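You operate a simulated robot arm through the tools that you are given. There is no shell and no other tool.

You run a simulated robot arm. Do the job below in one go: nothing can be reset, and whatever is moved stays where it is left.

## Task
Clamp the drum lid and mix for at least five turns.
Fine: both clamps; gate closed while the drum turns; end with the dial at Off, the lock pin in again and the gate left open.
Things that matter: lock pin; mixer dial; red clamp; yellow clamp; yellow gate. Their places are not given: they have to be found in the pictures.

Only the result counts: the job must be done as asked and must still hold three seconds after the hand-in. Knocking over, shifting, dropping, spilling or breaking anything else fails it. A push-on lid holds only when it is set on centred and level and pressed home; a screw cap is set on level and turned clockwise until tight.

## Robot
A 6-joint arm with a two-finger gripper, fixed in place. Base frame: the origin is at the foot of the arm, x ahead of it, y to its left, z up. Lengths are in cm, angles in degrees, forces in N, time in s.
Its first joint turns from -166.0 to 166.0 degrees. Payload 3.43 kg.
The tool frame sits at the grasp point between the pads (the TCP): z along the fingers, y along the line on which they close. The tips reach 2 cm beyond it. Largest opening 19 cm; the body of the gripper starts 24.8 cm behind the TCP.
Orientation is that of the tool frame in the base frame, as a unit quaternion [x, y, z, w]. With the fingers straight down and closing along the base's y, the tool's x points along the base's -x, its y along +y and its z along -z.

## Interface
- The arm moves only by the tool play_rows. Its argument "rows" is a list of rows, each a list of 7 numbers: the shift along the tool's x, y, z in cm, then the turn, a rotation vector about the tool's x, y, z in degrees, then the gripper command, from -1 (fully open) to 1 (shut), values between in proportion. In form: [[tx, ty, tz, rx, ry, rz, claw], ...]. A call has 1 to 20 rows; each row shifts and turns the commanded pose from where the row before left it, along the tool's axes as they then stand. Rows are played at 5 a second. More than 5 cm and 8.6 degrees between two rows, or a gripper value outside its range, and nothing of the call is played. Where a pose cannot be reached the arm comes as near as it can. A force on the tool above 90 N (or 10 N above the force at the start of the call, whichever is more), or a blocked arm, ends the call early, and 0.2 s more pass. Each finger travels about 15.3 cm/s and halts on what it meets, pressing with about 26 N; the grip force reading is that of the motor and also rises with nothing between the fingers. The clock runs only during rows and for 0.2 s after the last one: add rows that do not move to give the fingers time. The reply holds the time, the measured pose of the TCP, the force on the tool along the base axes, the opening and the grip force, in the units named above and with some noise, with the torque about the TCP (base axes, N m) and any sound that the robot's microphone picked up.
- Cameras (640 x 400 px; columns grow to the right, rows downward): "scene" is fixed at [4.85, -64.92, 155.9]; the picture's right is [0.24, -0.97, 0.00], its down [-0.81, -0.20, -0.55] and it looks along [0.54, 0.13, -0.83] (base axes); focal length 214 px, centre (320, 200). "wrist" rides on the gripper at [7, -0.8, -28.8] in the tool frame; the picture's right is [0.12, 0.99, 0.00], its down [-0.96, 0.12, -0.25] and it looks along [-0.24, 0.03, 0.97] (tool axes); focal length 261 px, centre (320, 200).
- capture(camera): a new picture of that camera. No time passes.
- slide_trunk(by): slides the trunk up (or, below 0, down) by that many cm; the arm rides with it, the base frame stays. It gives what a move gives, with no picture.
- point_at(camera, pixels): for up to 12 pixels [column, row] of the newest picture of that camera ("zoom" is the newest enlarged one), the place [x, y, z] in the base frame of the surface seen there, good to about 0.2 cm. No time passes.
- close_up(camera, box): a new picture of the part [left, top, right, bottom] of that camera's present view, enlarged. No time passes.
- finish_job(): hands the job in; it is judged then, once.

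Unless the task says otherwise, let go and move clear before handing in.

The tools are called after "Call:" by a JSON object that holds its "method" and its "body". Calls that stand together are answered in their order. play_rows: Moves the arm, as the interface text tells. Its arguments: {"type":"object","properties":{"rows":{"type":"array"}},"required":["rows"]} The other tools are called the same way: slide_trunk (by) slides the trunk up or down; capture (camera) takes a picture; point_at (camera, pixels) gives the place of the surface under pixels of a picture; close_up (camera, box) takes an enlarged picture of a part of a camera's view; finish_job () hands the job in.

At the start:

```text
t: 0.0
position: [61.56, -27.96, 137.79]
ee_rot: [-0.001, 1.0, 0.0, 0.0]
wrist_force: [0.7, 0.2, 0.4]
moment: [0.0, 0.0, -0.02]
width: 19.02
grip_force: 0.1
trunk travel left (down, up): [-37.5, 6.5]
```

scene: 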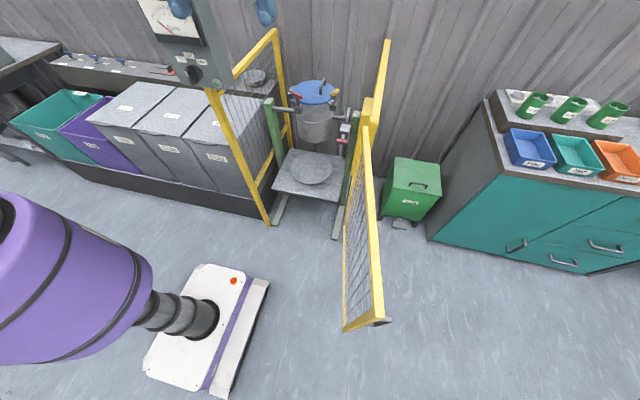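
wrist: 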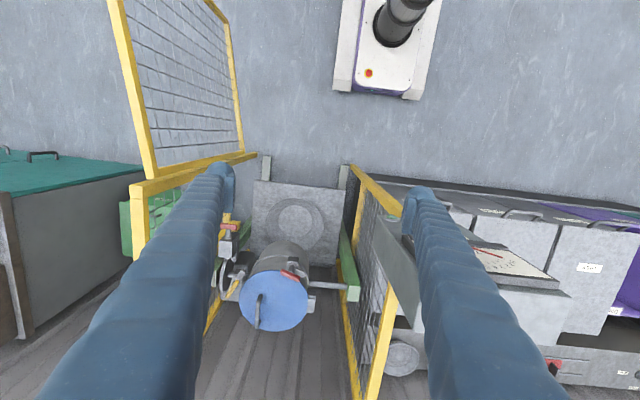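

The scene picture shows the drum near (315,110) between yellow frames, the open yellow gate at (365,200) and a control panel with a dial near (193,72). I'll take close-ups to find the details.

Call:
{"method": "close_up", "body": {"camera": "scene", "box": [250, 60, 410, 160]}}

Call:
{"method": "close_up", "body": {"camera": "scene", "box": [130, 0, 290, 100]}}

Call:
{"method": "close_up", "body": {"camera": "wrist", "box": [190, 200, 390, 340]}}

```text
4.00 times, centred on (330, 110) of scene
```

zoom: 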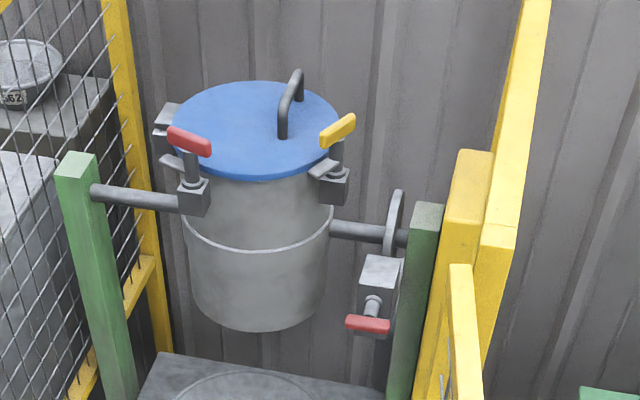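

```text
4.00 times, centred on (210, 50) of scene
```

zoom: 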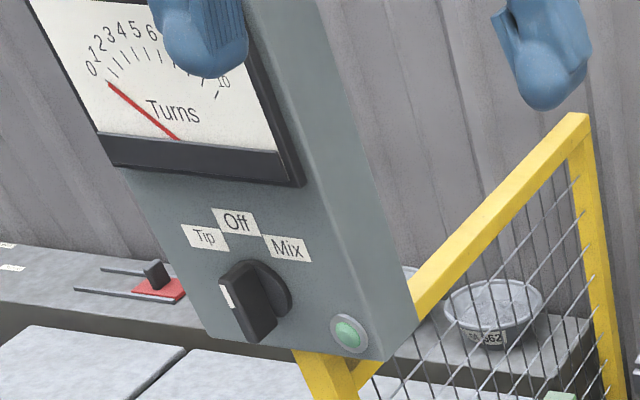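

```text
2.86 times, centred on (290, 270) of wrist
```

zoom: 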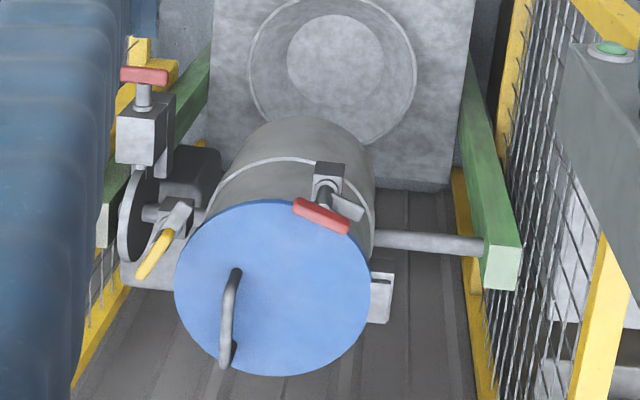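

The drum has a blue lid with red and yellow clamp levers; a red T-handled pin sits in a bracket on the right, and the panel dial reads Tip/Off/Mix. I'll measure these places.

Call:
{"method": "close_up", "body": {"camera": "scene", "box": [285, 75, 349, 115]}}

Call:
{"method": "point_at", "body": {"camera": "zoom", "pixels": [[320, 200]]}}

```text
10.00 times, centred on (317, 95) of scene
```

zoom: 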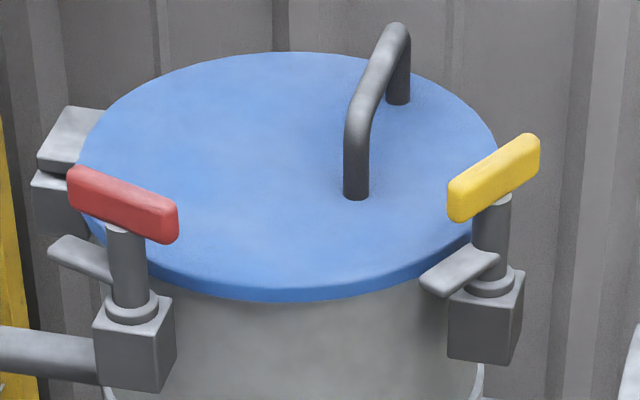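

```text
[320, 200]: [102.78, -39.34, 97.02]
```

The clamps look like swing clamps: a vertical post with a bar handle on top and a flat finger below, now swung off the lid. I'll measure the points of them.

Call:
{"method": "point_at", "body": {"camera": "zoom", "pixels": [[80, 180], [165, 215], [125, 200], [130, 270], [60, 245], [110, 268], [460, 195], [530, 145], [495, 175], [490, 240], [430, 285], [490, 260]]}}

Call:
{"method": "point_at", "body": {"camera": "zoom", "pixels": [[280, 60], [285, 280], [90, 170], [490, 150], [355, 190], [395, 100], [365, 100], [395, 35], [75, 130], [60, 180], [135, 320], [30, 350]]}}

Call:
{"method": "close_up", "body": {"camera": "scene", "box": [322, 100, 370, 150]}}

```text
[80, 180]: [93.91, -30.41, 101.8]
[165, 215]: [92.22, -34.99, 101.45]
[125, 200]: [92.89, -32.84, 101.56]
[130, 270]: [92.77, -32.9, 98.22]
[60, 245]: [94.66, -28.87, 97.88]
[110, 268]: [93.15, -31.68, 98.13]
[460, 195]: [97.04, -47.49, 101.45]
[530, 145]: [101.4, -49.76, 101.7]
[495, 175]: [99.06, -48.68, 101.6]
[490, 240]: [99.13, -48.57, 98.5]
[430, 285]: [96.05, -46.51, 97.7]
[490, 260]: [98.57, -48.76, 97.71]
```

```text
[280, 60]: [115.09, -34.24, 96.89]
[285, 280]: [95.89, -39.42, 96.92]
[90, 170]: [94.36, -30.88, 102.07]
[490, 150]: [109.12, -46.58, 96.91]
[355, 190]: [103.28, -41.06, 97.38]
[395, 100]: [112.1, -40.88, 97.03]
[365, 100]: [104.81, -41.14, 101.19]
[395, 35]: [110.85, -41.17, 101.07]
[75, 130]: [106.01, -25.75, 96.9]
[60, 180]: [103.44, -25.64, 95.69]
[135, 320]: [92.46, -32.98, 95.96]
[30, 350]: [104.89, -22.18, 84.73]
```

```text
8.00 times, centred on (346, 125) of scene
```

zoom: 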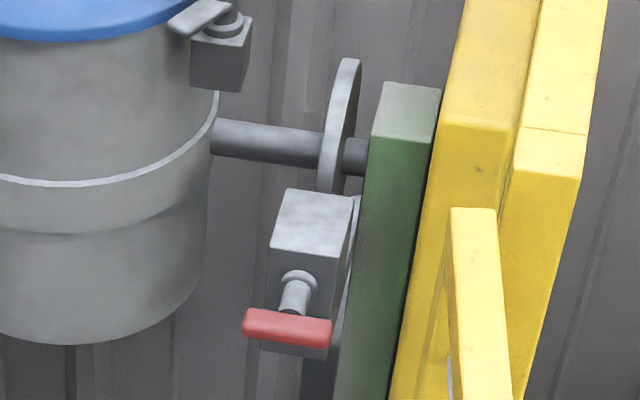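

The lid top is at z≈97 with the red post at about (93,-33) and the yellow post at about (99,-48.6). Next I'll measure the lock pin and bracket.

Call:
{"method": "point_at", "body": {"camera": "zoom", "pixels": [[250, 318], [325, 330], [288, 325], [292, 300], [298, 280], [310, 215], [275, 200], [350, 200], [275, 260], [325, 345], [345, 70], [330, 180]]}}

Call:
{"method": "point_at", "body": {"camera": "scene", "pixels": [[387, 42], [372, 105], [362, 128], [378, 320], [345, 330], [350, 200], [276, 32], [212, 95], [268, 222], [275, 105], [355, 118], [366, 150]]}}

Call:
{"method": "close_up", "body": {"camera": "scene", "box": [165, 45, 245, 95]}}

```text
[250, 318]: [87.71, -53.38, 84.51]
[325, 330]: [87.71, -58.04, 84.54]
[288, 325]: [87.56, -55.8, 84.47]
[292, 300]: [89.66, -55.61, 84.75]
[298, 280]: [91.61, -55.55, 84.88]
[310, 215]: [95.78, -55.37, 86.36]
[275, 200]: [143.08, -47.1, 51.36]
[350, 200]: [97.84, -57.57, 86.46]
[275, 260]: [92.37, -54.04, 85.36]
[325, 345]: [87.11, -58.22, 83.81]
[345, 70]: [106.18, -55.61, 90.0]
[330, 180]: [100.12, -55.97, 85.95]
```

```text
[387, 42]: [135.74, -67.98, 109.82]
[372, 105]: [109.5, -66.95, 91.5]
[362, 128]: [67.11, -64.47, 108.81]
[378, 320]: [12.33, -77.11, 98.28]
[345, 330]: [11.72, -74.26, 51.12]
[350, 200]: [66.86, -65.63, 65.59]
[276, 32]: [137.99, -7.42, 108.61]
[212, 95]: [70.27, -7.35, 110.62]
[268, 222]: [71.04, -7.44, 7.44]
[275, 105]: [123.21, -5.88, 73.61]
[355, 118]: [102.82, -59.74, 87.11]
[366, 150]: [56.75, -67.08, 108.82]
```

```text
8.00 times, centred on (205, 70) of scene
```

zoom: 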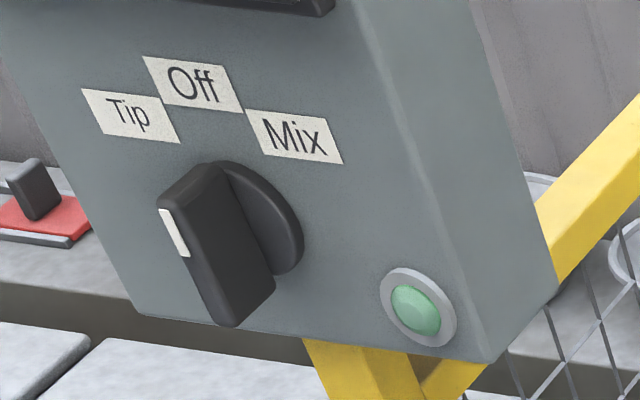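

The dial's bar with its white mark seems to point up toward Off; a green lamp is below right. I'll measure the panel and the dial.

Call:
{"method": "point_at", "body": {"camera": "zoom", "pixels": [[130, 115], [195, 85], [297, 137], [165, 215], [185, 255], [235, 315], [195, 220], [215, 175], [290, 200], [285, 270], [415, 310], [240, 250]]}}

Call:
{"method": "point_at", "body": {"camera": "zoom", "pixels": [[80, 60], [350, 60], [350, 330], [140, 300], [220, 290], [265, 290], [170, 195], [205, 170], [530, 260], [330, 370], [500, 350], [40, 30]]}}

Call:
{"method": "close_up", "body": {"camera": "wrist", "box": [340, 150, 620, 400]}}

```text
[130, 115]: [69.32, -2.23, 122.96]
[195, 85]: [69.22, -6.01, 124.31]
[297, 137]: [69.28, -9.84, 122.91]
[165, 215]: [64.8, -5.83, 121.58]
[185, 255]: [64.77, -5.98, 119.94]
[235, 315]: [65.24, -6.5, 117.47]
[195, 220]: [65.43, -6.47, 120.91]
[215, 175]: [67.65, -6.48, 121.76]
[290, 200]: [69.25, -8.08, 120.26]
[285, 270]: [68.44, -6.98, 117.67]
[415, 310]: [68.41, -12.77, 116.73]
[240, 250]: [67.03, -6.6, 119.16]
```

```text
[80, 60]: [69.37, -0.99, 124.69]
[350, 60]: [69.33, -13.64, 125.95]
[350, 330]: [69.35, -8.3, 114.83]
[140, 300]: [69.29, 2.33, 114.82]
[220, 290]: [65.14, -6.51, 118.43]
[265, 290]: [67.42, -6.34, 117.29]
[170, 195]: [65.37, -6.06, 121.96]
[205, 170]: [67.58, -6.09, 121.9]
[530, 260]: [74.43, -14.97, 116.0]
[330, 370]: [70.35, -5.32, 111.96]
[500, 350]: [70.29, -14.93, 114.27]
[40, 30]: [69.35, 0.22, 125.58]
```

```text
1.60 times, centred on (480, 275) of wrist
```

zoom: 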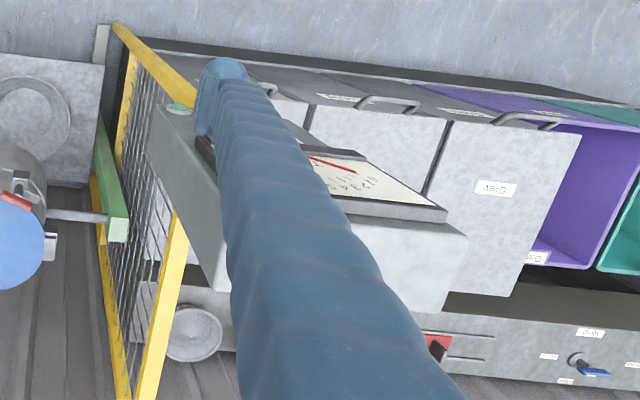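

The panel face is at x≈69.3 with the dial axis near (y −6, z 119.5), its bar upright at Off. I'll look closer at the gate and its hinge and free end.

Call:
{"method": "close_up", "body": {"camera": "scene", "box": [320, 80, 420, 180]}}

Call:
{"method": "close_up", "body": {"camera": "scene", "box": [310, 180, 430, 340]}}

Call:
{"method": "close_up", "body": {"camera": "wrist", "box": [90, 0, 290, 200]}}

Call:
{"method": "close_up", "body": {"camera": "scene", "box": [190, 20, 310, 240]}}

```text
4.00 times, centred on (370, 130) of scene
```

zoom: 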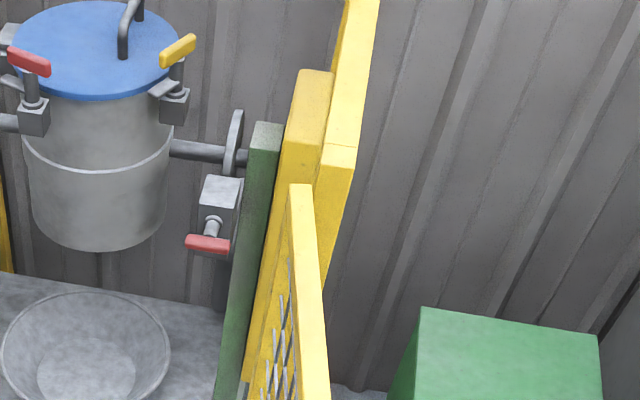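

```text
2.50 times, centred on (370, 260) of scene
```

zoom: 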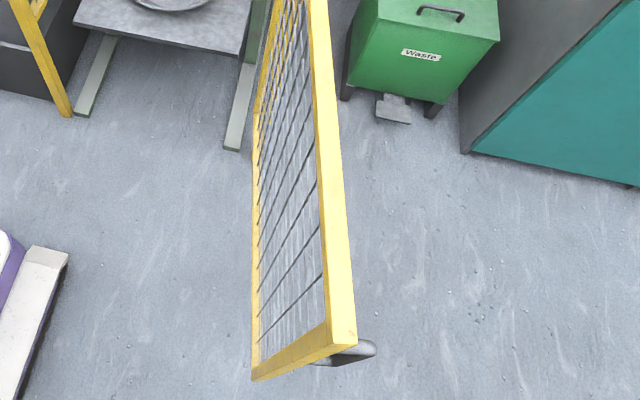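

```text
2.00 times, centred on (190, 100) of wrist
```

zoom: 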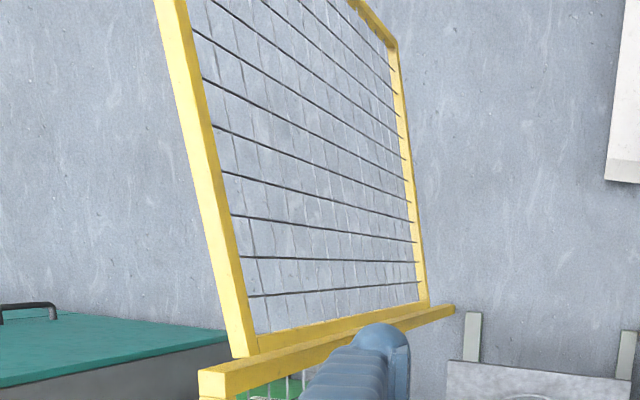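

```text
1.82 times, centred on (250, 130) of scene
```

zoom: 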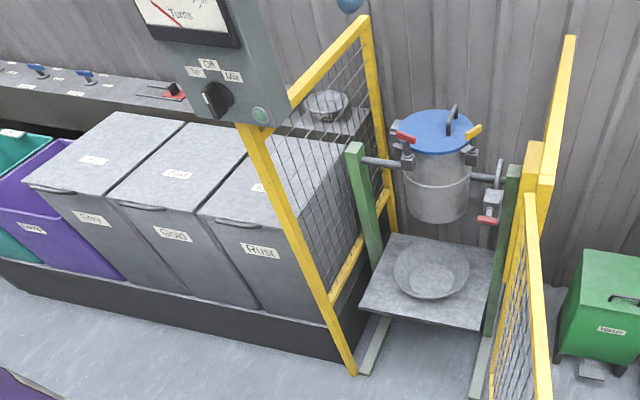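

The gate's free end is near (12,−77), with its hinge near (67,−66), opening toward the robot; a gray handle is on its outer side. I'll check the panel's size and height from the wrist view before planning arm paths.

Call:
{"method": "capture", "body": {"camera": "wrist"}}

Call:
{"method": "point_at", "body": {"camera": "wrist", "pixels": [[400, 220], [385, 230], [398, 290], [500, 300], [560, 300], [530, 330], [375, 195], [395, 210], [420, 325], [535, 285], [405, 375], [350, 175]]}}

Call:
{"method": "point_at", "body": {"camera": "wrist", "pixels": [[145, 180], [250, 160], [120, 10], [235, 60], [160, 185], [245, 150], [135, 190], [255, 155], [140, 220], [230, 90], [130, 60], [155, 160]]}}

Call:
{"method": "close_up", "body": {"camera": "scene", "box": [280, 75, 310, 105]}}

```text
taken
```

wrist: 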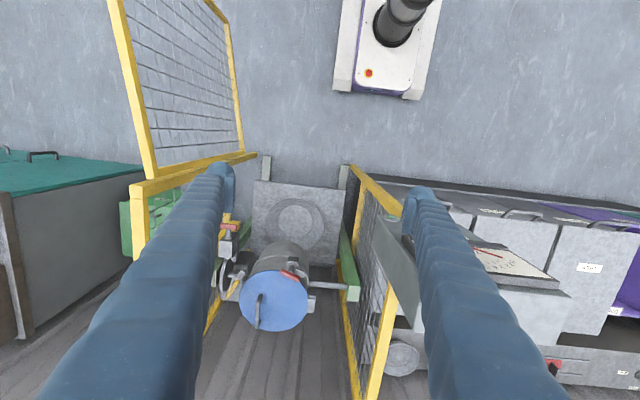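

```text
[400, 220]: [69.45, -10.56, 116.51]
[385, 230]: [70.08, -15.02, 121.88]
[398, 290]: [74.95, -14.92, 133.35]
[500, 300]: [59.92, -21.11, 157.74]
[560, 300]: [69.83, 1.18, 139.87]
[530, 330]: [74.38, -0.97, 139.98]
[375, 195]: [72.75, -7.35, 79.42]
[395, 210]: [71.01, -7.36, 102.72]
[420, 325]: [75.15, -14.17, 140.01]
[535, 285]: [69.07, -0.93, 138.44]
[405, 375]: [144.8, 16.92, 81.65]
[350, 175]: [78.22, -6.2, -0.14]
```

```text
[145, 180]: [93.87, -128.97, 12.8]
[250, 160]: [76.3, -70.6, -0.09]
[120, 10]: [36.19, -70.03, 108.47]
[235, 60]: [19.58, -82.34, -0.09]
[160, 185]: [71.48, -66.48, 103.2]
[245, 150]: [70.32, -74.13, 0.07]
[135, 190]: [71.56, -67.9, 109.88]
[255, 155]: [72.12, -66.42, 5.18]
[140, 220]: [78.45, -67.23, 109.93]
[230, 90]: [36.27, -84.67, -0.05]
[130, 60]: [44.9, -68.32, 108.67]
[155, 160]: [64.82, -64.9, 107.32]
```

```text
13.33 times, centred on (295, 90) of scene
```

zoom: 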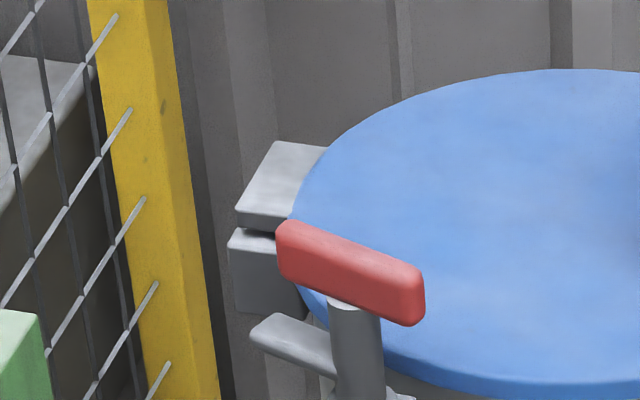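

The third hold on the left of the lid is a fixed hook, and the panel spans z 114–140 at x≥69. I'll move above the red clamp with the tool pointing down, to learn the reach.

Call:
{"method": "play_rows", "body": {"rows": [[-3.16, -0.48, 0, 0, 0, 0, 0.2], [-3.16, -0.48, 0, 0, 0, 0, 0.2], [-3.16, -0.48, 0, 0, 0, 0, 0.2], [-3.16, -0.48, 0, 0, 0, 0, 0.2], [-3.16, -0.48, 0, 0, 0, 0, 0.2], [-3.16, -0.48, 1, 0, 0, 0, 0.2], [-3.16, -0.48, 2, 0, 0, 0, 0.2], [-3.16, -0.48, 3, 0, 0, 0, 0.2], [-3.16, -0.48, 3, 0, 0, 0, 0.2], [-3.16, -0.48, 3, 0, 0, 0, 0.2], [0, 0, 0, 0, 0, 0, 0.2], [0, 0, 0, 0, 0, 0, 0.2]]}}

```text
t: 2.6
position: [93.66, -32.63, 125.65]
ee_rot: [0.0, 1.0, -0.001, -0.001]
wrist_force: [1.4, 0.2, -0.8]
moment: [-0.01, 0.15, 0.0]
width: 7.6
grip_force: 0.1
trunk travel left (down, up): [-37.5, 6.5]
```

It reached (93.7, −32.6, 125.7). Now I'll turn the tool to straddle the red bar and go down a little.

Call:
{"method": "play_rows", "body": {"rows": [[0, 0, 3, 0, 0, -8.5, 0.2], [0, 0, 3, 0, 0, -8.5, 0.2], [0, 0, 3, 0, 0, -8.5, 0.2], [0, 0, 2, 0, 0, -8.5, 0.2], [0, 0, 0, 0, 0, -8.5, 0.2], [0, 0, 0, 0, 0, -8.5, 0.2], [0, 0, 0, 0, 0, -8.5, 0.2], [0, 0, 0, 0, 0, -8.5, 0.2], [0, 0, 0, 0, 0, -2, 0.2], [0, 0, 0, 0, 0, 0, 0.2]]}}

Call:
{"method": "capture", "body": {"camera": "wrist"}}

Call:
{"method": "capture", "body": {"camera": "scene"}}

```text
t: 4.8
position: [93.25, -33.02, 114.59]
ee_rot: [-0.575, 0.818, 0.001, 0.0]
wrist_force: [0.0, -0.3, 0.6]
moment: [-0.02, -0.02, 0.0]
width: 7.63
grip_force: 0.0
trunk travel left (down, up): [-37.5, 6.5]
```

```text
taken
```

wrist: 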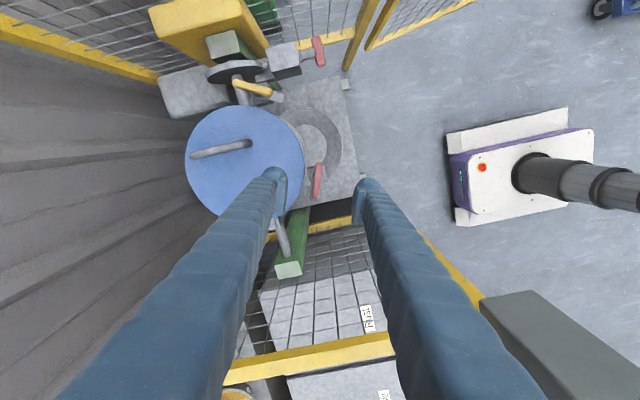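

```text
taken
```

scene: 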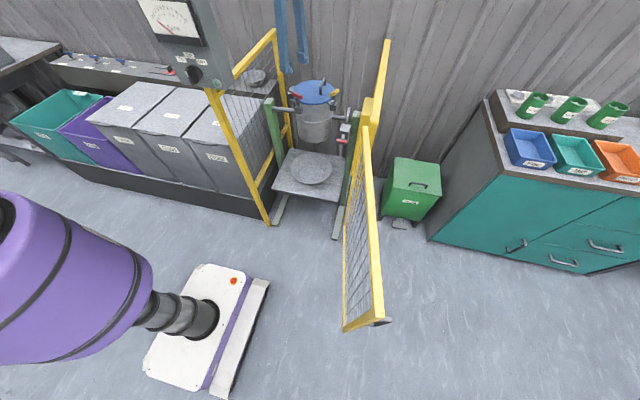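

The tool now stands above the red handle, which the wrist view shows at (317,180). I'll measure it from here.

Call:
{"method": "close_up", "body": {"camera": "wrist", "box": [260, 140, 370, 220]}}

Call:
{"method": "point_at", "body": {"camera": "wrist", "pixels": [[317, 166], [316, 180], [315, 195], [245, 85], [255, 88], [268, 92], [245, 110], [200, 180], [290, 150], [190, 155], [225, 200], [280, 240]]}}

```text
5.00 times, centred on (315, 180) of wrist
```

zoom: 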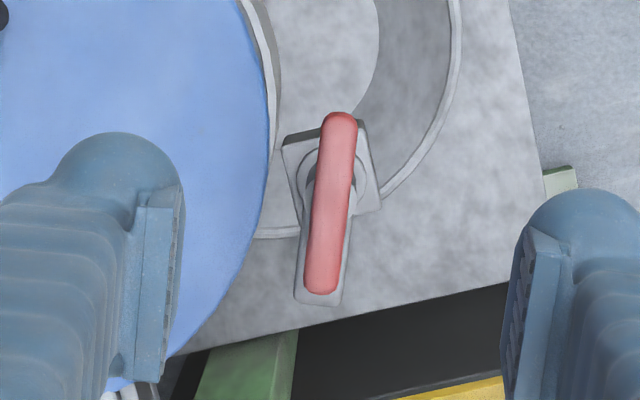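

```text
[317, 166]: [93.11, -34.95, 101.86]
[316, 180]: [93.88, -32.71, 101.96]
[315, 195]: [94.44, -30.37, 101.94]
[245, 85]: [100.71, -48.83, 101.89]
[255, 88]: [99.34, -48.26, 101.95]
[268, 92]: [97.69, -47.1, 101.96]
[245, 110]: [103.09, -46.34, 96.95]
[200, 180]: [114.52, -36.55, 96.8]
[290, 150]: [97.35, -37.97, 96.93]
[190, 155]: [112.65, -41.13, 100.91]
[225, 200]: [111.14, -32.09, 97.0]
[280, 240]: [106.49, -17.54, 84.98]
```

The bar spans about (340,115) to (320,290) in the zoom, with the pivot block beneath. I'll measure zoom points to locate the pivot axis.

Call:
{"method": "point_at", "body": {"camera": "zoom", "pixels": [[342, 118], [320, 285], [331, 200], [314, 200], [350, 200], [286, 150], [370, 130], [378, 205], [300, 300], [335, 302], [365, 180], [307, 185]]}}

```text
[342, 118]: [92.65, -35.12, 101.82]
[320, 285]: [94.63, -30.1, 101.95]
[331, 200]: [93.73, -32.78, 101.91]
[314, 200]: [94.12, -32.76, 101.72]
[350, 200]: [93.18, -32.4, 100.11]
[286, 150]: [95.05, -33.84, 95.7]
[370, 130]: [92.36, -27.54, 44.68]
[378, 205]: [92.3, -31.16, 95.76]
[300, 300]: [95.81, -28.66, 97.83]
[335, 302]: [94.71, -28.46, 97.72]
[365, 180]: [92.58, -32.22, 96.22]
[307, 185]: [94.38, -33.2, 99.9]
```

The pivot is at about (93.6, −32.6), centred on the bar, whose top is at z≈101.9. I'll go down to z≈101.2 and close on it.

Call:
{"method": "play_rows", "body": {"rows": [[-0.3, -0.2, 3, 0, 0, 0, 0.2], [0, 0, 3, 0, 0, 0, 0.2], [0, 0, 3, 0, 0, 0, 0.2], [0, 0, 2.5, 0, 0, 0, 0.2], [0, 0, 2, 0, 0, 0, 0.2], [0, 0, 0, 0, 0, 0, 0.2]]}}

Call:
{"method": "capture", "body": {"camera": "wrist"}}

Call:
{"method": "close_up", "body": {"camera": "scene", "box": [260, 65, 360, 125]}}

```text
t: 6.2
position: [93.44, -32.79, 101.32]
ee_rot: [-0.574, 0.819, -0.001, 0.0]
wrist_force: [0.0, 0.5, 0.4]
moment: [0.01, -0.02, 0.0]
width: 7.61
grip_force: 0.0
trunk travel left (down, up): [-37.5, 6.5]
```

```text
taken
```

wrist: 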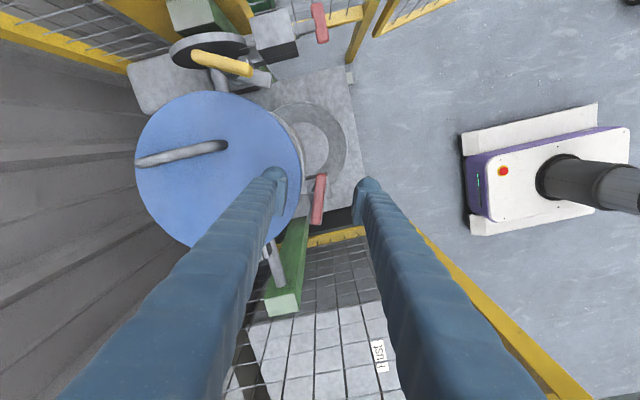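

```text
6.40 times, centred on (310, 95) of scene
```

zoom: 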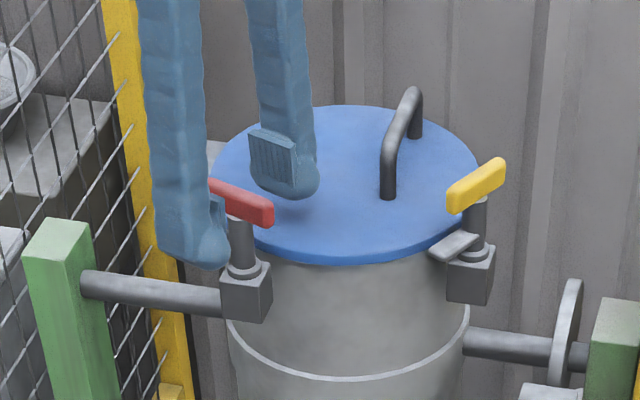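

The fingers straddle the red bar. I'll close on it.

Call:
{"method": "play_rows", "body": {"rows": [[0, 0, 0, 0, 0, 0, 0.5], [0, 0, 0, 0, 0, 0, 0.7], [0, 0, 0, 0, 0, 0, 0.9], [0, 0, 0, 0, 0, 0, 1], [0, 0, 0, 0, 0, 0, 1]]}}

Call:
{"method": "close_up", "body": {"camera": "wrist", "box": [230, 120, 400, 240]}}

```text
t: 7.4
position: [93.65, -32.78, 101.69]
ee_rot: [-0.573, 0.82, -0.001, 0.002]
wrist_force: [5.9, -3.2, 32.9]
moment: [0.06, -0.11, -0.14]
width: 1.13
grip_force: 44.6
trunk travel left (down, up): [-37.5, 6.5]
```

```text
3.33 times, centred on (315, 180) of wrist
```

zoom: 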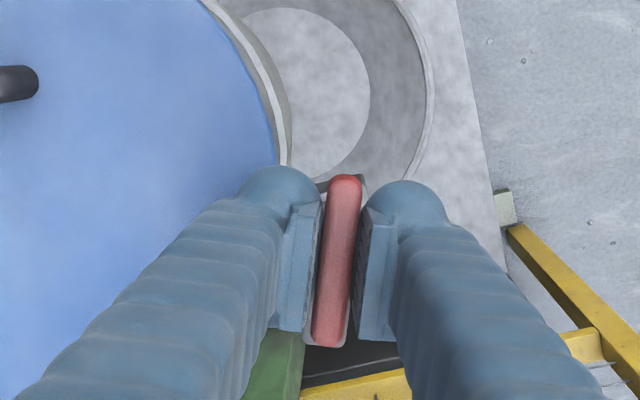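

The bar is held (1.13 cm wide) with 33 N upward on the tool, so I'll ease up slightly and begin turning the handle clockwise.

Call:
{"method": "play_rows", "body": {"rows": [[0, 0, -0.3, 0, 0, 0, 1], [0, 0, 0, 0, 0, 5, 1], [0, 0, 0, 0, 0, 5, 1], [0, 0, 0, 0, 0, 5, 1], [0, 0, 0, 0, 0, 5, 1]]}}

Call:
{"method": "close_up", "body": {"camera": "wrist", "box": [230, 120, 400, 240]}}

Call:
{"method": "close_up", "body": {"camera": "scene", "box": [260, 65, 360, 125]}}

```text
t: 8.6
position: [93.57, -32.84, 101.74]
ee_rot: [-0.422, 0.907, -0.001, 0.001]
wrist_force: [22.4, -12.9, 30.3]
moment: [0.01, -0.41, -0.03]
width: 1.11
grip_force: 44.1
trunk travel left (down, up): [-37.5, 6.5]
```

```text
3.33 times, centred on (315, 180) of wrist
```

zoom: 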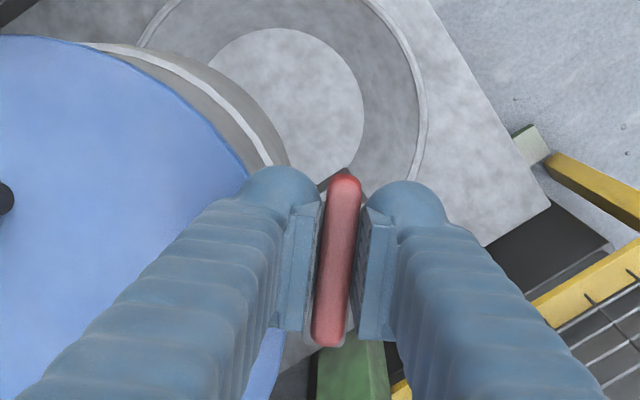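

```text
6.40 times, centred on (310, 95) of scene
```

zoom: 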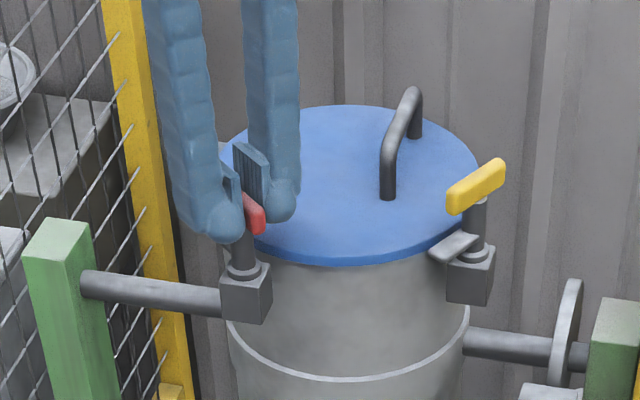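

The handle turned 20° with the gripper; a side force of about (22, −13) N shows I'm slightly off the pivot. I'll shift a little to relieve it and turn on.

Call:
{"method": "play_rows", "body": {"rows": [[0, -0.35, -0.3, 0, 0, 0, 1], [0, 0, 0, 0, 0, 6, 1], [0, 0, 0, 0, 0, 6, 1], [0, 0, 0, 0, 0, 6, 1]]}}

```text
t: 9.6
position: [93.59, -32.67, 101.82]
ee_rot: [-0.274, 0.962, 0.001, -0.002]
wrist_force: [-0.4, 7.0, 5.1]
moment: [0.36, -0.49, 0.08]
width: 1.09
grip_force: 44.4
trunk travel left (down, up): [-37.5, 6.5]
```

Forces are now small. I'll turn on.

Call:
{"method": "play_rows", "body": {"rows": [[0, 0, 0, 0, 0, 6, 1], [0, 0, 0, 0, 0, 6, 1], [0, 0, 0, 0, 0, 6, 1], [0, 0, 0, 0, 0, 6, 1], [0, 0, 0, 0, 0, 6, 1], [0, 0, 0, 0, 0, 6, 1]]}}

Call:
{"method": "close_up", "body": {"camera": "scene", "box": [260, 65, 360, 125]}}

```text
t: 11.0
position: [93.44, -32.43, 101.91]
ee_rot: [0.036, 0.999, 0.0, -0.002]
wrist_force: [-20.2, 28.2, -4.7]
moment: [0.31, 1.15, 0.09]
width: 1.09
grip_force: 44.7
trunk travel left (down, up): [-37.5, 6.5]
```

```text
6.40 times, centred on (310, 95) of scene
```

zoom: 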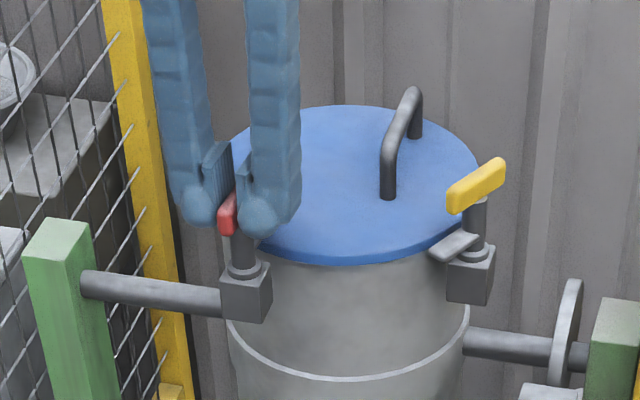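

About 74° turned so far, with a side force of (−20, 28) N; I'll re-centre and finish the turn.

Call:
{"method": "play_rows", "body": {"rows": [[0.25, 0.35, 0, 0, 0, 0, 1], [0, 0, 0, 0, 0, 6, 1], [0, 0, 0, 0, 0, 6, 1], [0, 0, 0, 0, 0, 4, 1], [0, 0, 0, 0, 0, 0, 1]]}}

Call:
{"method": "close_up", "body": {"camera": "scene", "box": [260, 65, 360, 125]}}

Call:
{"method": "close_up", "body": {"camera": "wrist", "box": [230, 120, 400, 240]}}

```text
t: 12.2
position: [93.73, -32.46, 101.95]
ee_rot: [0.174, 0.985, 0.0, 0.0]
wrist_force: [-0.6, 11.5, -7.3]
moment: [0.11, 0.1, -0.05]
width: 1.11
grip_force: 44.1
trunk travel left (down, up): [-37.5, 6.5]
```

```text
6.40 times, centred on (310, 95) of scene
```

zoom: 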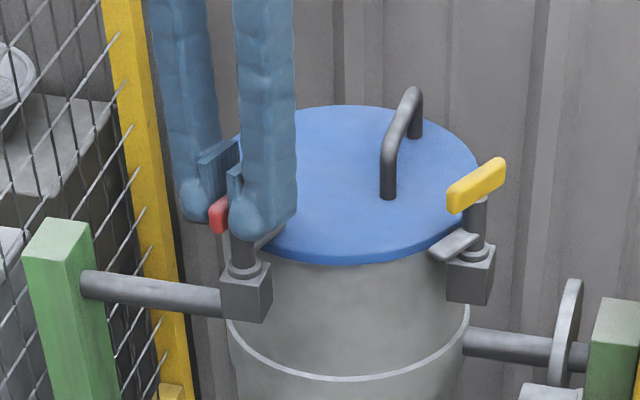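

```text
3.33 times, centred on (315, 180) of wrist
```

zoom: 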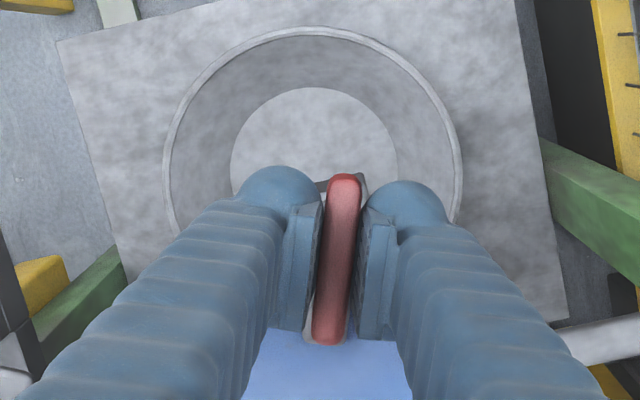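

The bar has turned 90° and the flat finger now lies over the lid edge. I'll turn a few degrees further to feel for the stop.

Call:
{"method": "play_rows", "body": {"rows": [[0, 0, 0, 0, 0, 3, 1], [0, 0, 0, 0, 0, 3, 1], [0, 0, 0, 0, 0, 0, 1]]}}

```text
t: 13.0
position: [93.68, -32.52, 101.88]
ee_rot: [0.225, 0.974, 0.0, 0.0]
wrist_force: [1.9, 12.5, -2.4]
moment: [0.12, -0.05, 1.22]
width: 1.33
grip_force: 45.0
trunk travel left (down, up): [-37.5, 6.5]
```

Torque rose to 1.2 N·m and the width widened, so the stop is reached and the red clamp is fully closed. I'll ease back, release and lift.

Call:
{"method": "play_rows", "body": {"rows": [[0, 0, 0, 0, 0, -4, 1], [0, 0, 0, 0, 0, 0, 0.8], [0, 0, 0, 0, 0, 0, 0.5], [0, 0, 0, 0, 0, 0, 0.3], [0, 0, 0, 0, 0, 0, 0.2], [0, 0, -3, 0, 0, 0, 0.2], [0, 0, -4, 0, 0, 0, 0.2], [0, 0, -4, 0, 0, 0, 0.2], [0, 0, 0, 0, 0, 0, 0.2]]}}

Call:
{"method": "close_up", "body": {"camera": "scene", "box": [260, 65, 360, 125]}}

Call:
{"method": "capture", "body": {"camera": "wrist"}}

```text
t: 15.0
position: [93.42, -32.52, 112.65]
ee_rot: [0.19, 0.982, 0.0, -0.001]
wrist_force: [0.0, 0.8, 0.0]
moment: [-0.02, 0.08, 0.01]
width: 7.6
grip_force: 0.0
trunk travel left (down, up): [-37.5, 6.5]
```

```text
6.40 times, centred on (310, 95) of scene
```

zoom: 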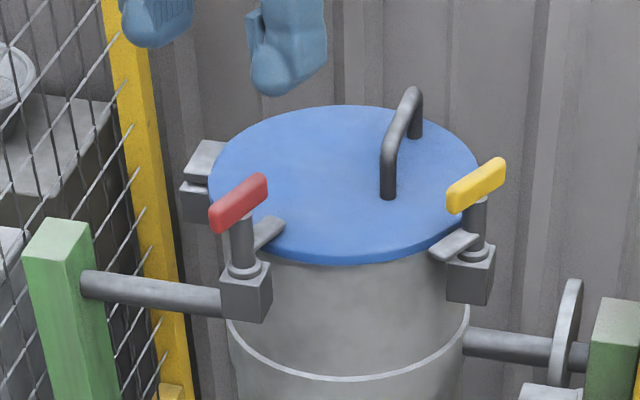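

```text
taken
```

wrist: 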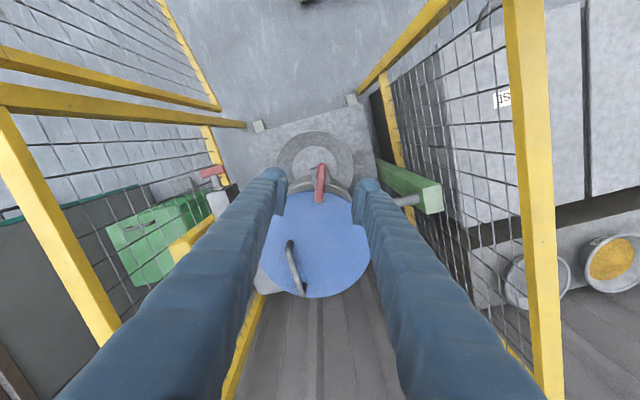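

The red clamp now points over the lid. Next I'll move over the yellow one at about (99.2, −48.4), keeping nearly the same turn.

Call:
{"method": "play_rows", "body": {"rows": [[-2.82, -3.13, 0, 0, 0, 0, 0.2], [-2.82, -3.13, 0, 0, 0, 0, 0.2], [-2.82, -3.13, 0, 0, 0, 0, 0.2], [-2.82, -3.13, 0, 0, 0, 0, 0.2], [0, 0, 0, 0, 0, 5.6, 0.2], [0, 0, 0, 0, 0, 0, 0.2], [0, 0, 0, 0, 0, 0, 0.2]]}}

Call:
{"method": "capture", "body": {"camera": "wrist"}}

Call:
{"method": "close_up", "body": {"camera": "wrist", "box": [265, 140, 375, 220]}}

```text
t: 16.6
position: [93.14, -42.19, 112.25]
ee_rot: [0.239, 0.971, 0.0, -0.001]
wrist_force: [-0.1, -0.9, -0.1]
moment: [-0.04, 0.03, 0.05]
width: 7.61
grip_force: 0.0
out of reach, approached as far as the arm can: row 2, 3, 4
trunk travel left (down, up): [-37.5, 6.5]
```

```text
taken
```

wrist: 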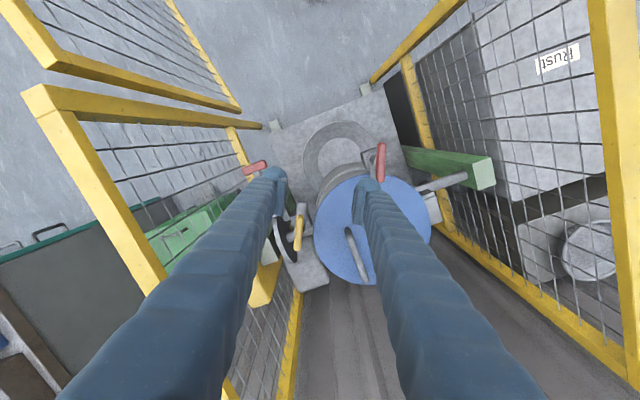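

```text
5.00 times, centred on (320, 180) of wrist
```

zoom: 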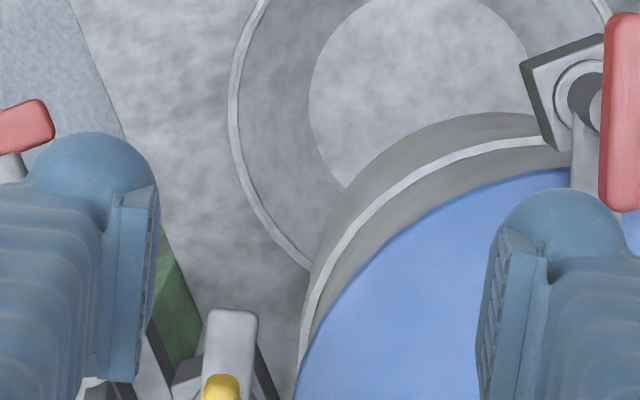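

The tool-down reach ends at radius ≈102 cm here, short of yellow (110 cm). I'll raise the tool and lower the trunk so the shoulder is nearer in height, which should lengthen the reach.

Call:
{"method": "play_rows", "body": {"rows": [[0, 0, -4, 0, 0, 0, 0.2], [0, 0, -4, 0, 0, 0, 0.2], [0, 0, -4, 0, 0, 0, 0.2], [0, 0, -4, 0, 0, 0, 0.2], [0, 0, 0, 0, 0, 0, 0.2]]}}

```text
t: 17.8
position: [90.13, -40.73, 127.12]
ee_rot: [0.238, 0.971, -0.001, -0.001]
wrist_force: [0.2, 0.4, -0.8]
moment: [-0.08, 0.13, -0.02]
width: 7.59
grip_force: 0.1
out of reach, approached as far as the arm can: row 1, 2, 3, 4
trunk travel left (down, up): [-37.5, 6.5]
```

Raising the tool shortened the reach, so the best tool-down radius is about 103 cm at z≈97, and yellow needs a tool tilted outward. I'll pull back to a reachable place first, then slide the trunk up.

Call:
{"method": "play_rows", "body": {"rows": [[4, 0, 0, 0, 0, 0, 0.2], [4, 0, 0, 0, 0, 0, 0.2], [4, 0, 0, 0, 0, 0, 0.2], [4, 0, 0, 0, 0, 0, 0.2], [0, 0, 0, 0, 0, 0, 0.2]]}}

```text
t: 19.0
position: [75.64, -33.24, 127.41]
ee_rot: [0.239, 0.971, 0.0, -0.001]
wrist_force: [0.8, 0.7, 0.6]
moment: [0.09, 0.03, -0.01]
width: 7.61
grip_force: 0.0
trunk travel left (down, up): [-37.5, 6.5]
```

The commanded pose follows what was reached. Now I'll tilt the tool 18° outward and approach a hover point above the yellow handle.

Call:
{"method": "play_rows", "body": {"rows": [[0, 0, 0, 0, -6, 0, 0.2], [0, 0, 0, 0, -6, 0, 0.2], [0, 0, 0, 0, -6, 0, 0.2], [-2.32, -0.32, 2.94, 0, 0, 0, 0.2], [-2.32, -0.32, 2.94, 0, 0, 0, 0.2], [-2.32, -0.32, 2.94, 0, 0, 0, 0.2], [-2.32, -0.32, 2.94, 0, 0, 0, 0.2], [-2.32, -0.32, 2.94, 0, 0, 0, 0.2], [-2.32, -0.32, 2.94, 0, 0, 0, 0.2], [-2.32, -0.32, 2.94, 0, 0, 0, 0.2], [-2.32, -0.32, 2.94, 0, 0, 0, 0.2], [0, 0, 0, 0, 0, 0, 0.2]]}}

Call:
{"method": "capture", "body": {"camera": "wrist"}}

Call:
{"method": "close_up", "body": {"camera": "wrist", "box": [265, 140, 375, 220]}}

```text
t: 21.6
position: [96.49, -46.93, 111.04]
ee_rot: [0.235, 0.959, -0.037, 0.153]
wrist_force: [0.0, -0.1, 0.1]
moment: [0.04, -0.05, -0.01]
width: 7.59
grip_force: 0.0
trunk travel left (down, up): [-37.5, 6.5]
```

```text
taken
```

wrist: 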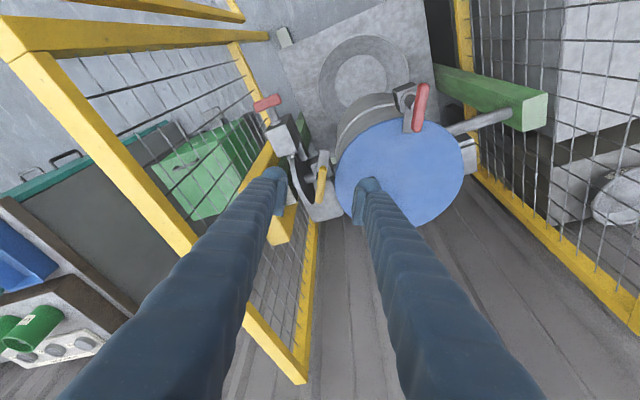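

```text
5.00 times, centred on (320, 180) of wrist
```

zoom: 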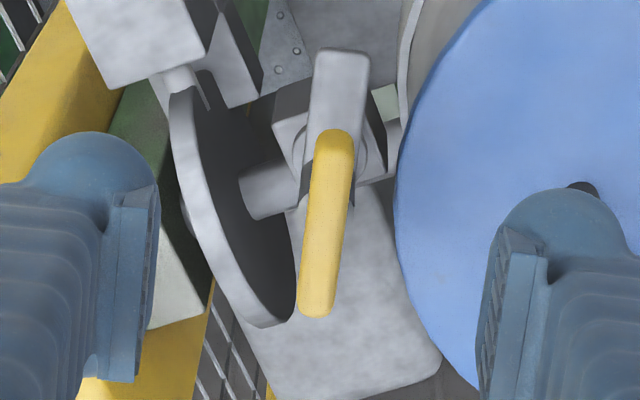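

With the tilt the hover point is reached, and the yellow bar at zoom (325,220) lies between the fingers. I'll measure it.

Call:
{"method": "point_at", "body": {"camera": "zoom", "pixels": [[337, 135], [317, 310], [327, 220], [310, 220], [346, 220], [340, 60], [325, 80], [285, 105], [275, 130], [385, 175], [360, 165], [300, 160]]}}

```text
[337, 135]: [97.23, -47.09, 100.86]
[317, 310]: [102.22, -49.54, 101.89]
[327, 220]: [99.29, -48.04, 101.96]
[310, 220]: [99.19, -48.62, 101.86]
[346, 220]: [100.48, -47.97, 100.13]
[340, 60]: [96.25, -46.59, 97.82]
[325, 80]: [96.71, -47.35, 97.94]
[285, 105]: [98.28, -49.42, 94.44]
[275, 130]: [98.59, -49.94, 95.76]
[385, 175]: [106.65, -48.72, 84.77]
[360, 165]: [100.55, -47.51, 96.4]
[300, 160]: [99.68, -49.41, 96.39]
```

The yellow bar's centre is about (99.7, −48.35) with its top at 101.95. I'll advance so the tips stop just above the post's shoulder (TCP z≈102), then close.

Call:
{"method": "play_rows", "body": {"rows": [[-0.19, 0.08, 3.2, 0, 0, 0, 0.2], [-0.19, 0.08, 3.2, 0, 0, 0, 0.2], [-0.19, 0.08, 3.1, 0, 0, 0, 0.2], [0, 0, 0, 0, 0, 0, 0.2]]}}

Call:
{"method": "close_up", "body": {"camera": "wrist", "box": [230, 120, 400, 240]}}

Call:
{"method": "close_up", "body": {"camera": "scene", "box": [270, 65, 370, 125]}}

```text
t: 22.6
position: [99.8, -48.26, 102.19]
ee_rot: [0.236, 0.959, -0.037, 0.152]
wrist_force: [-0.9, -0.8, -0.1]
moment: [0.02, -0.03, 0.03]
width: 7.57
grip_force: 0.0
trunk travel left (down, up): [-37.5, 6.5]
```

```text
3.33 times, centred on (315, 180) of wrist
```

zoom: 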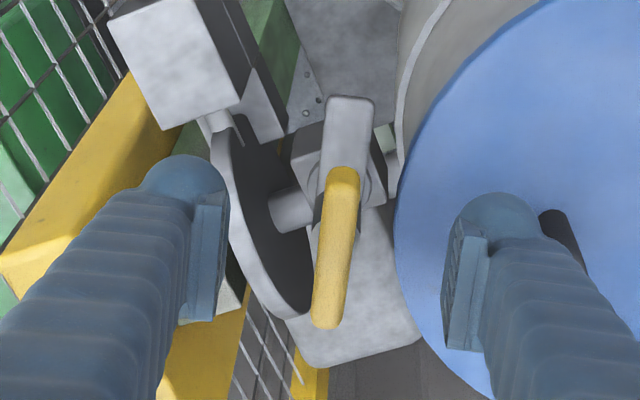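

```text
6.40 times, centred on (320, 95) of scene
```

zoom: 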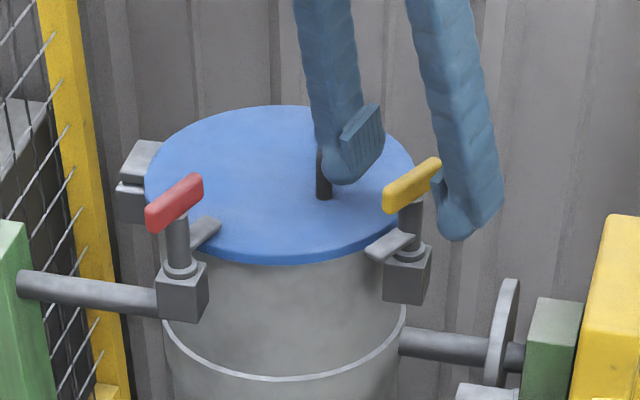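

The fingers straddle the yellow bar. Closing now.

Call:
{"method": "play_rows", "body": {"rows": [[0, 0, 0, 0, 0, 0, 0.5], [0, 0, 0, 0, 0, 0, 0.7], [0, 0, 0, 0, 0, 0, 0.9], [0, 0, 0, 0, 0, 0, 1], [0, 0, 0, 0, 0, 0, 1]]}}

Call:
{"method": "close_up", "body": {"camera": "scene", "box": [270, 65, 370, 125]}}

```text
t: 23.8
position: [99.79, -48.41, 101.86]
ee_rot: [0.235, 0.959, -0.037, 0.151]
wrist_force: [-3.1, -9.2, -1.5]
moment: [-0.09, 0.05, 0.0]
width: 1.11
grip_force: 44.8
trunk travel left (down, up): [-37.5, 6.5]
```

```text
6.40 times, centred on (320, 95) of scene
```

zoom: 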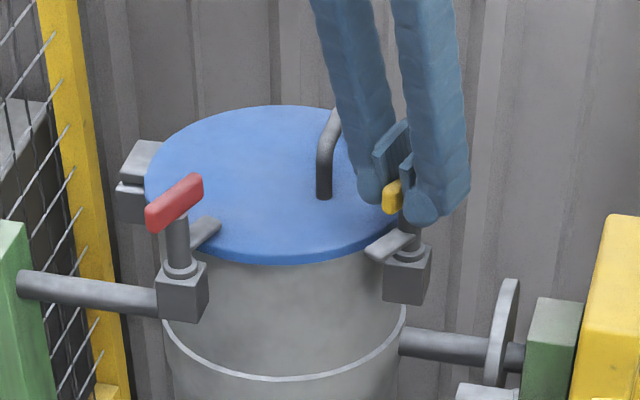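

Gripped with small forces. I'll turn about the tool axis in steps, watching the forces.

Call:
{"method": "play_rows", "body": {"rows": [[0, 0, 0, 0, 0, 6, 1], [0, 0, 0, 0, 0, 6, 1], [0, 0, 0, 0, 0, 6, 1], [0, 0, 0, 0, 0, 6, 1]]}}

```text
t: 24.8
position: [99.77, -48.32, 102.04]
ee_rot: [0.43, 0.889, -0.005, 0.157]
wrist_force: [-0.2, -3.7, 4.0]
moment: [-1.11, 0.33, 0.03]
width: 1.15
grip_force: 44.9
trunk travel left (down, up): [-37.5, 6.5]
```

Low forces; the handle follows. I'll go on turning.

Call:
{"method": "play_rows", "body": {"rows": [[0, 0, 0, 0, 0, 6, 1], [0, 0, 0, 0, 0, 6, 1], [0, 0, 0, 0, 0, 6, 1], [0, 0, 0, 0, 0, 6, 1]]}}

Call:
{"method": "close_up", "body": {"camera": "scene", "box": [270, 65, 370, 125]}}

```text
t: 25.8
position: [99.75, -48.34, 102.12]
ee_rot: [0.606, 0.78, 0.027, 0.154]
wrist_force: [-0.1, 2.9, 14.8]
moment: [-0.98, 0.98, 0.08]
width: 1.25
grip_force: 45.1
trunk travel left (down, up): [-37.5, 6.5]
```

```text
6.40 times, centred on (320, 95) of scene
```

zoom: 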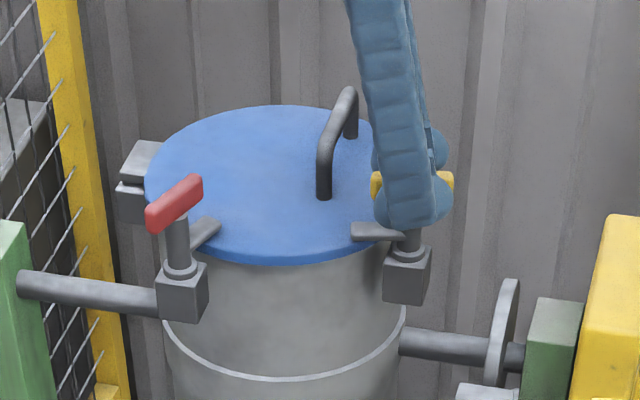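

About 48° done and the plate is swinging onto the lid. Continuing.

Call:
{"method": "play_rows", "body": {"rows": [[0, 0, -0.1, 0, 0, 6, 1], [0, 0, 0, 0, 0, 6, 1], [0, 0, 0, 0, 0, 6, 1], [0, 0, 0, 0, 0, 6, 1]]}}

```text
t: 26.8
position: [99.67, -48.42, 102.18]
ee_rot: [0.754, 0.637, 0.06, 0.147]
wrist_force: [7.1, 2.7, 19.6]
moment: [-0.77, 1.45, 0.06]
width: 1.36
grip_force: 45.0
trunk travel left (down, up): [-37.5, 6.5]
```

Call:
{"method": "play_rows", "body": {"rows": [[0, 0, -0.1, 0, 0, 6, 1], [0, 0, 0, 0, 0, 6, 1], [0, 0, 0, 0, 0, 6, 1], [0, 0, 0, 0, 0, 3, 1], [0, 0, 0, 0, 0, 0, 1]]}}

Call:
{"method": "close_up", "body": {"camera": "scene", "box": [270, 65, 370, 125]}}

```text
t: 28.0
position: [99.73, -48.29, 102.3]
ee_rot: [0.858, 0.488, 0.085, 0.132]
wrist_force: [16.6, -2.6, 26.5]
moment: [0.11, 0.4, 1.38]
width: 1.38
grip_force: 45.0
trunk travel left (down, up): [-37.5, 6.5]
```

```text
6.40 times, centred on (320, 95) of scene
```

zoom: 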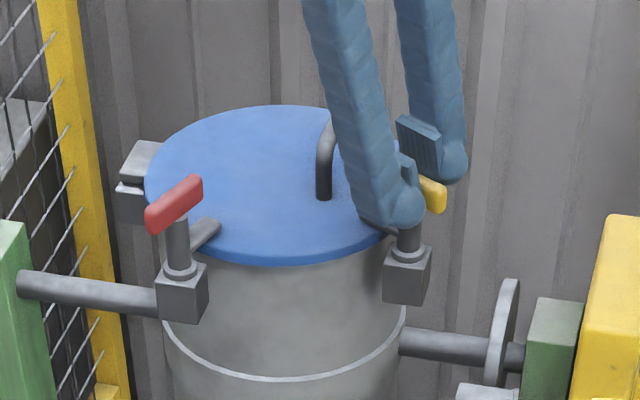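

The torque reached 1.4 N·m, so the yellow clamp is at its stop. I'll ease back, release and retreat along the tool axis.

Call:
{"method": "play_rows", "body": {"rows": [[0, 0, 0, 0, 0, -4, 1], [0, 0, 0, 0, 0, 0, 0.8], [0, 0, 0, 0, 0, 0, 0.5], [0, 0, 0, 0, 0, 0, 0.3], [0, 0, 0, 0, 0, 0, 0.2], [0, 0, -3, 0, 0, 0, 0.2], [0, 0, -4, 0, 0, 0, 0.2], [0, 0, -4, 0, 0, 0, 0.2], [0, 0, 0, 0, 0, 0, 0.2]]}}

Call:
{"method": "close_up", "body": {"camera": "scene", "box": [270, 65, 370, 125]}}

Call:
{"method": "capture", "body": {"camera": "wrist"}}

```text
t: 30.0
position: [96.82, -47.04, 112.78]
ee_rot: [0.841, 0.518, 0.079, 0.134]
wrist_force: [-0.2, 0.6, -0.4]
moment: [-0.03, 0.02, 0.0]
width: 7.6
grip_force: 0.0
trunk travel left (down, up): [-37.5, 6.5]
```

```text
6.40 times, centred on (320, 95) of scene
```

zoom: 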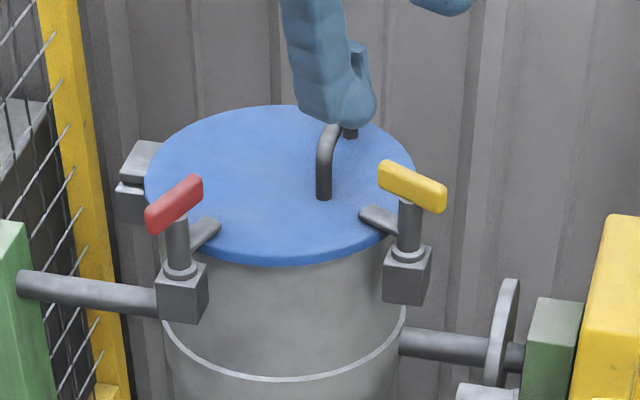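

```text
taken
```

wrist: 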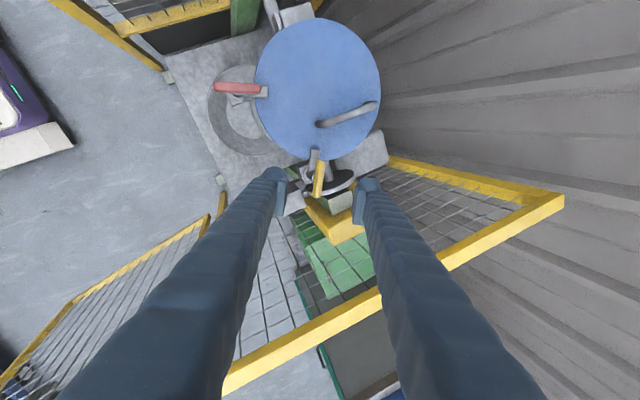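

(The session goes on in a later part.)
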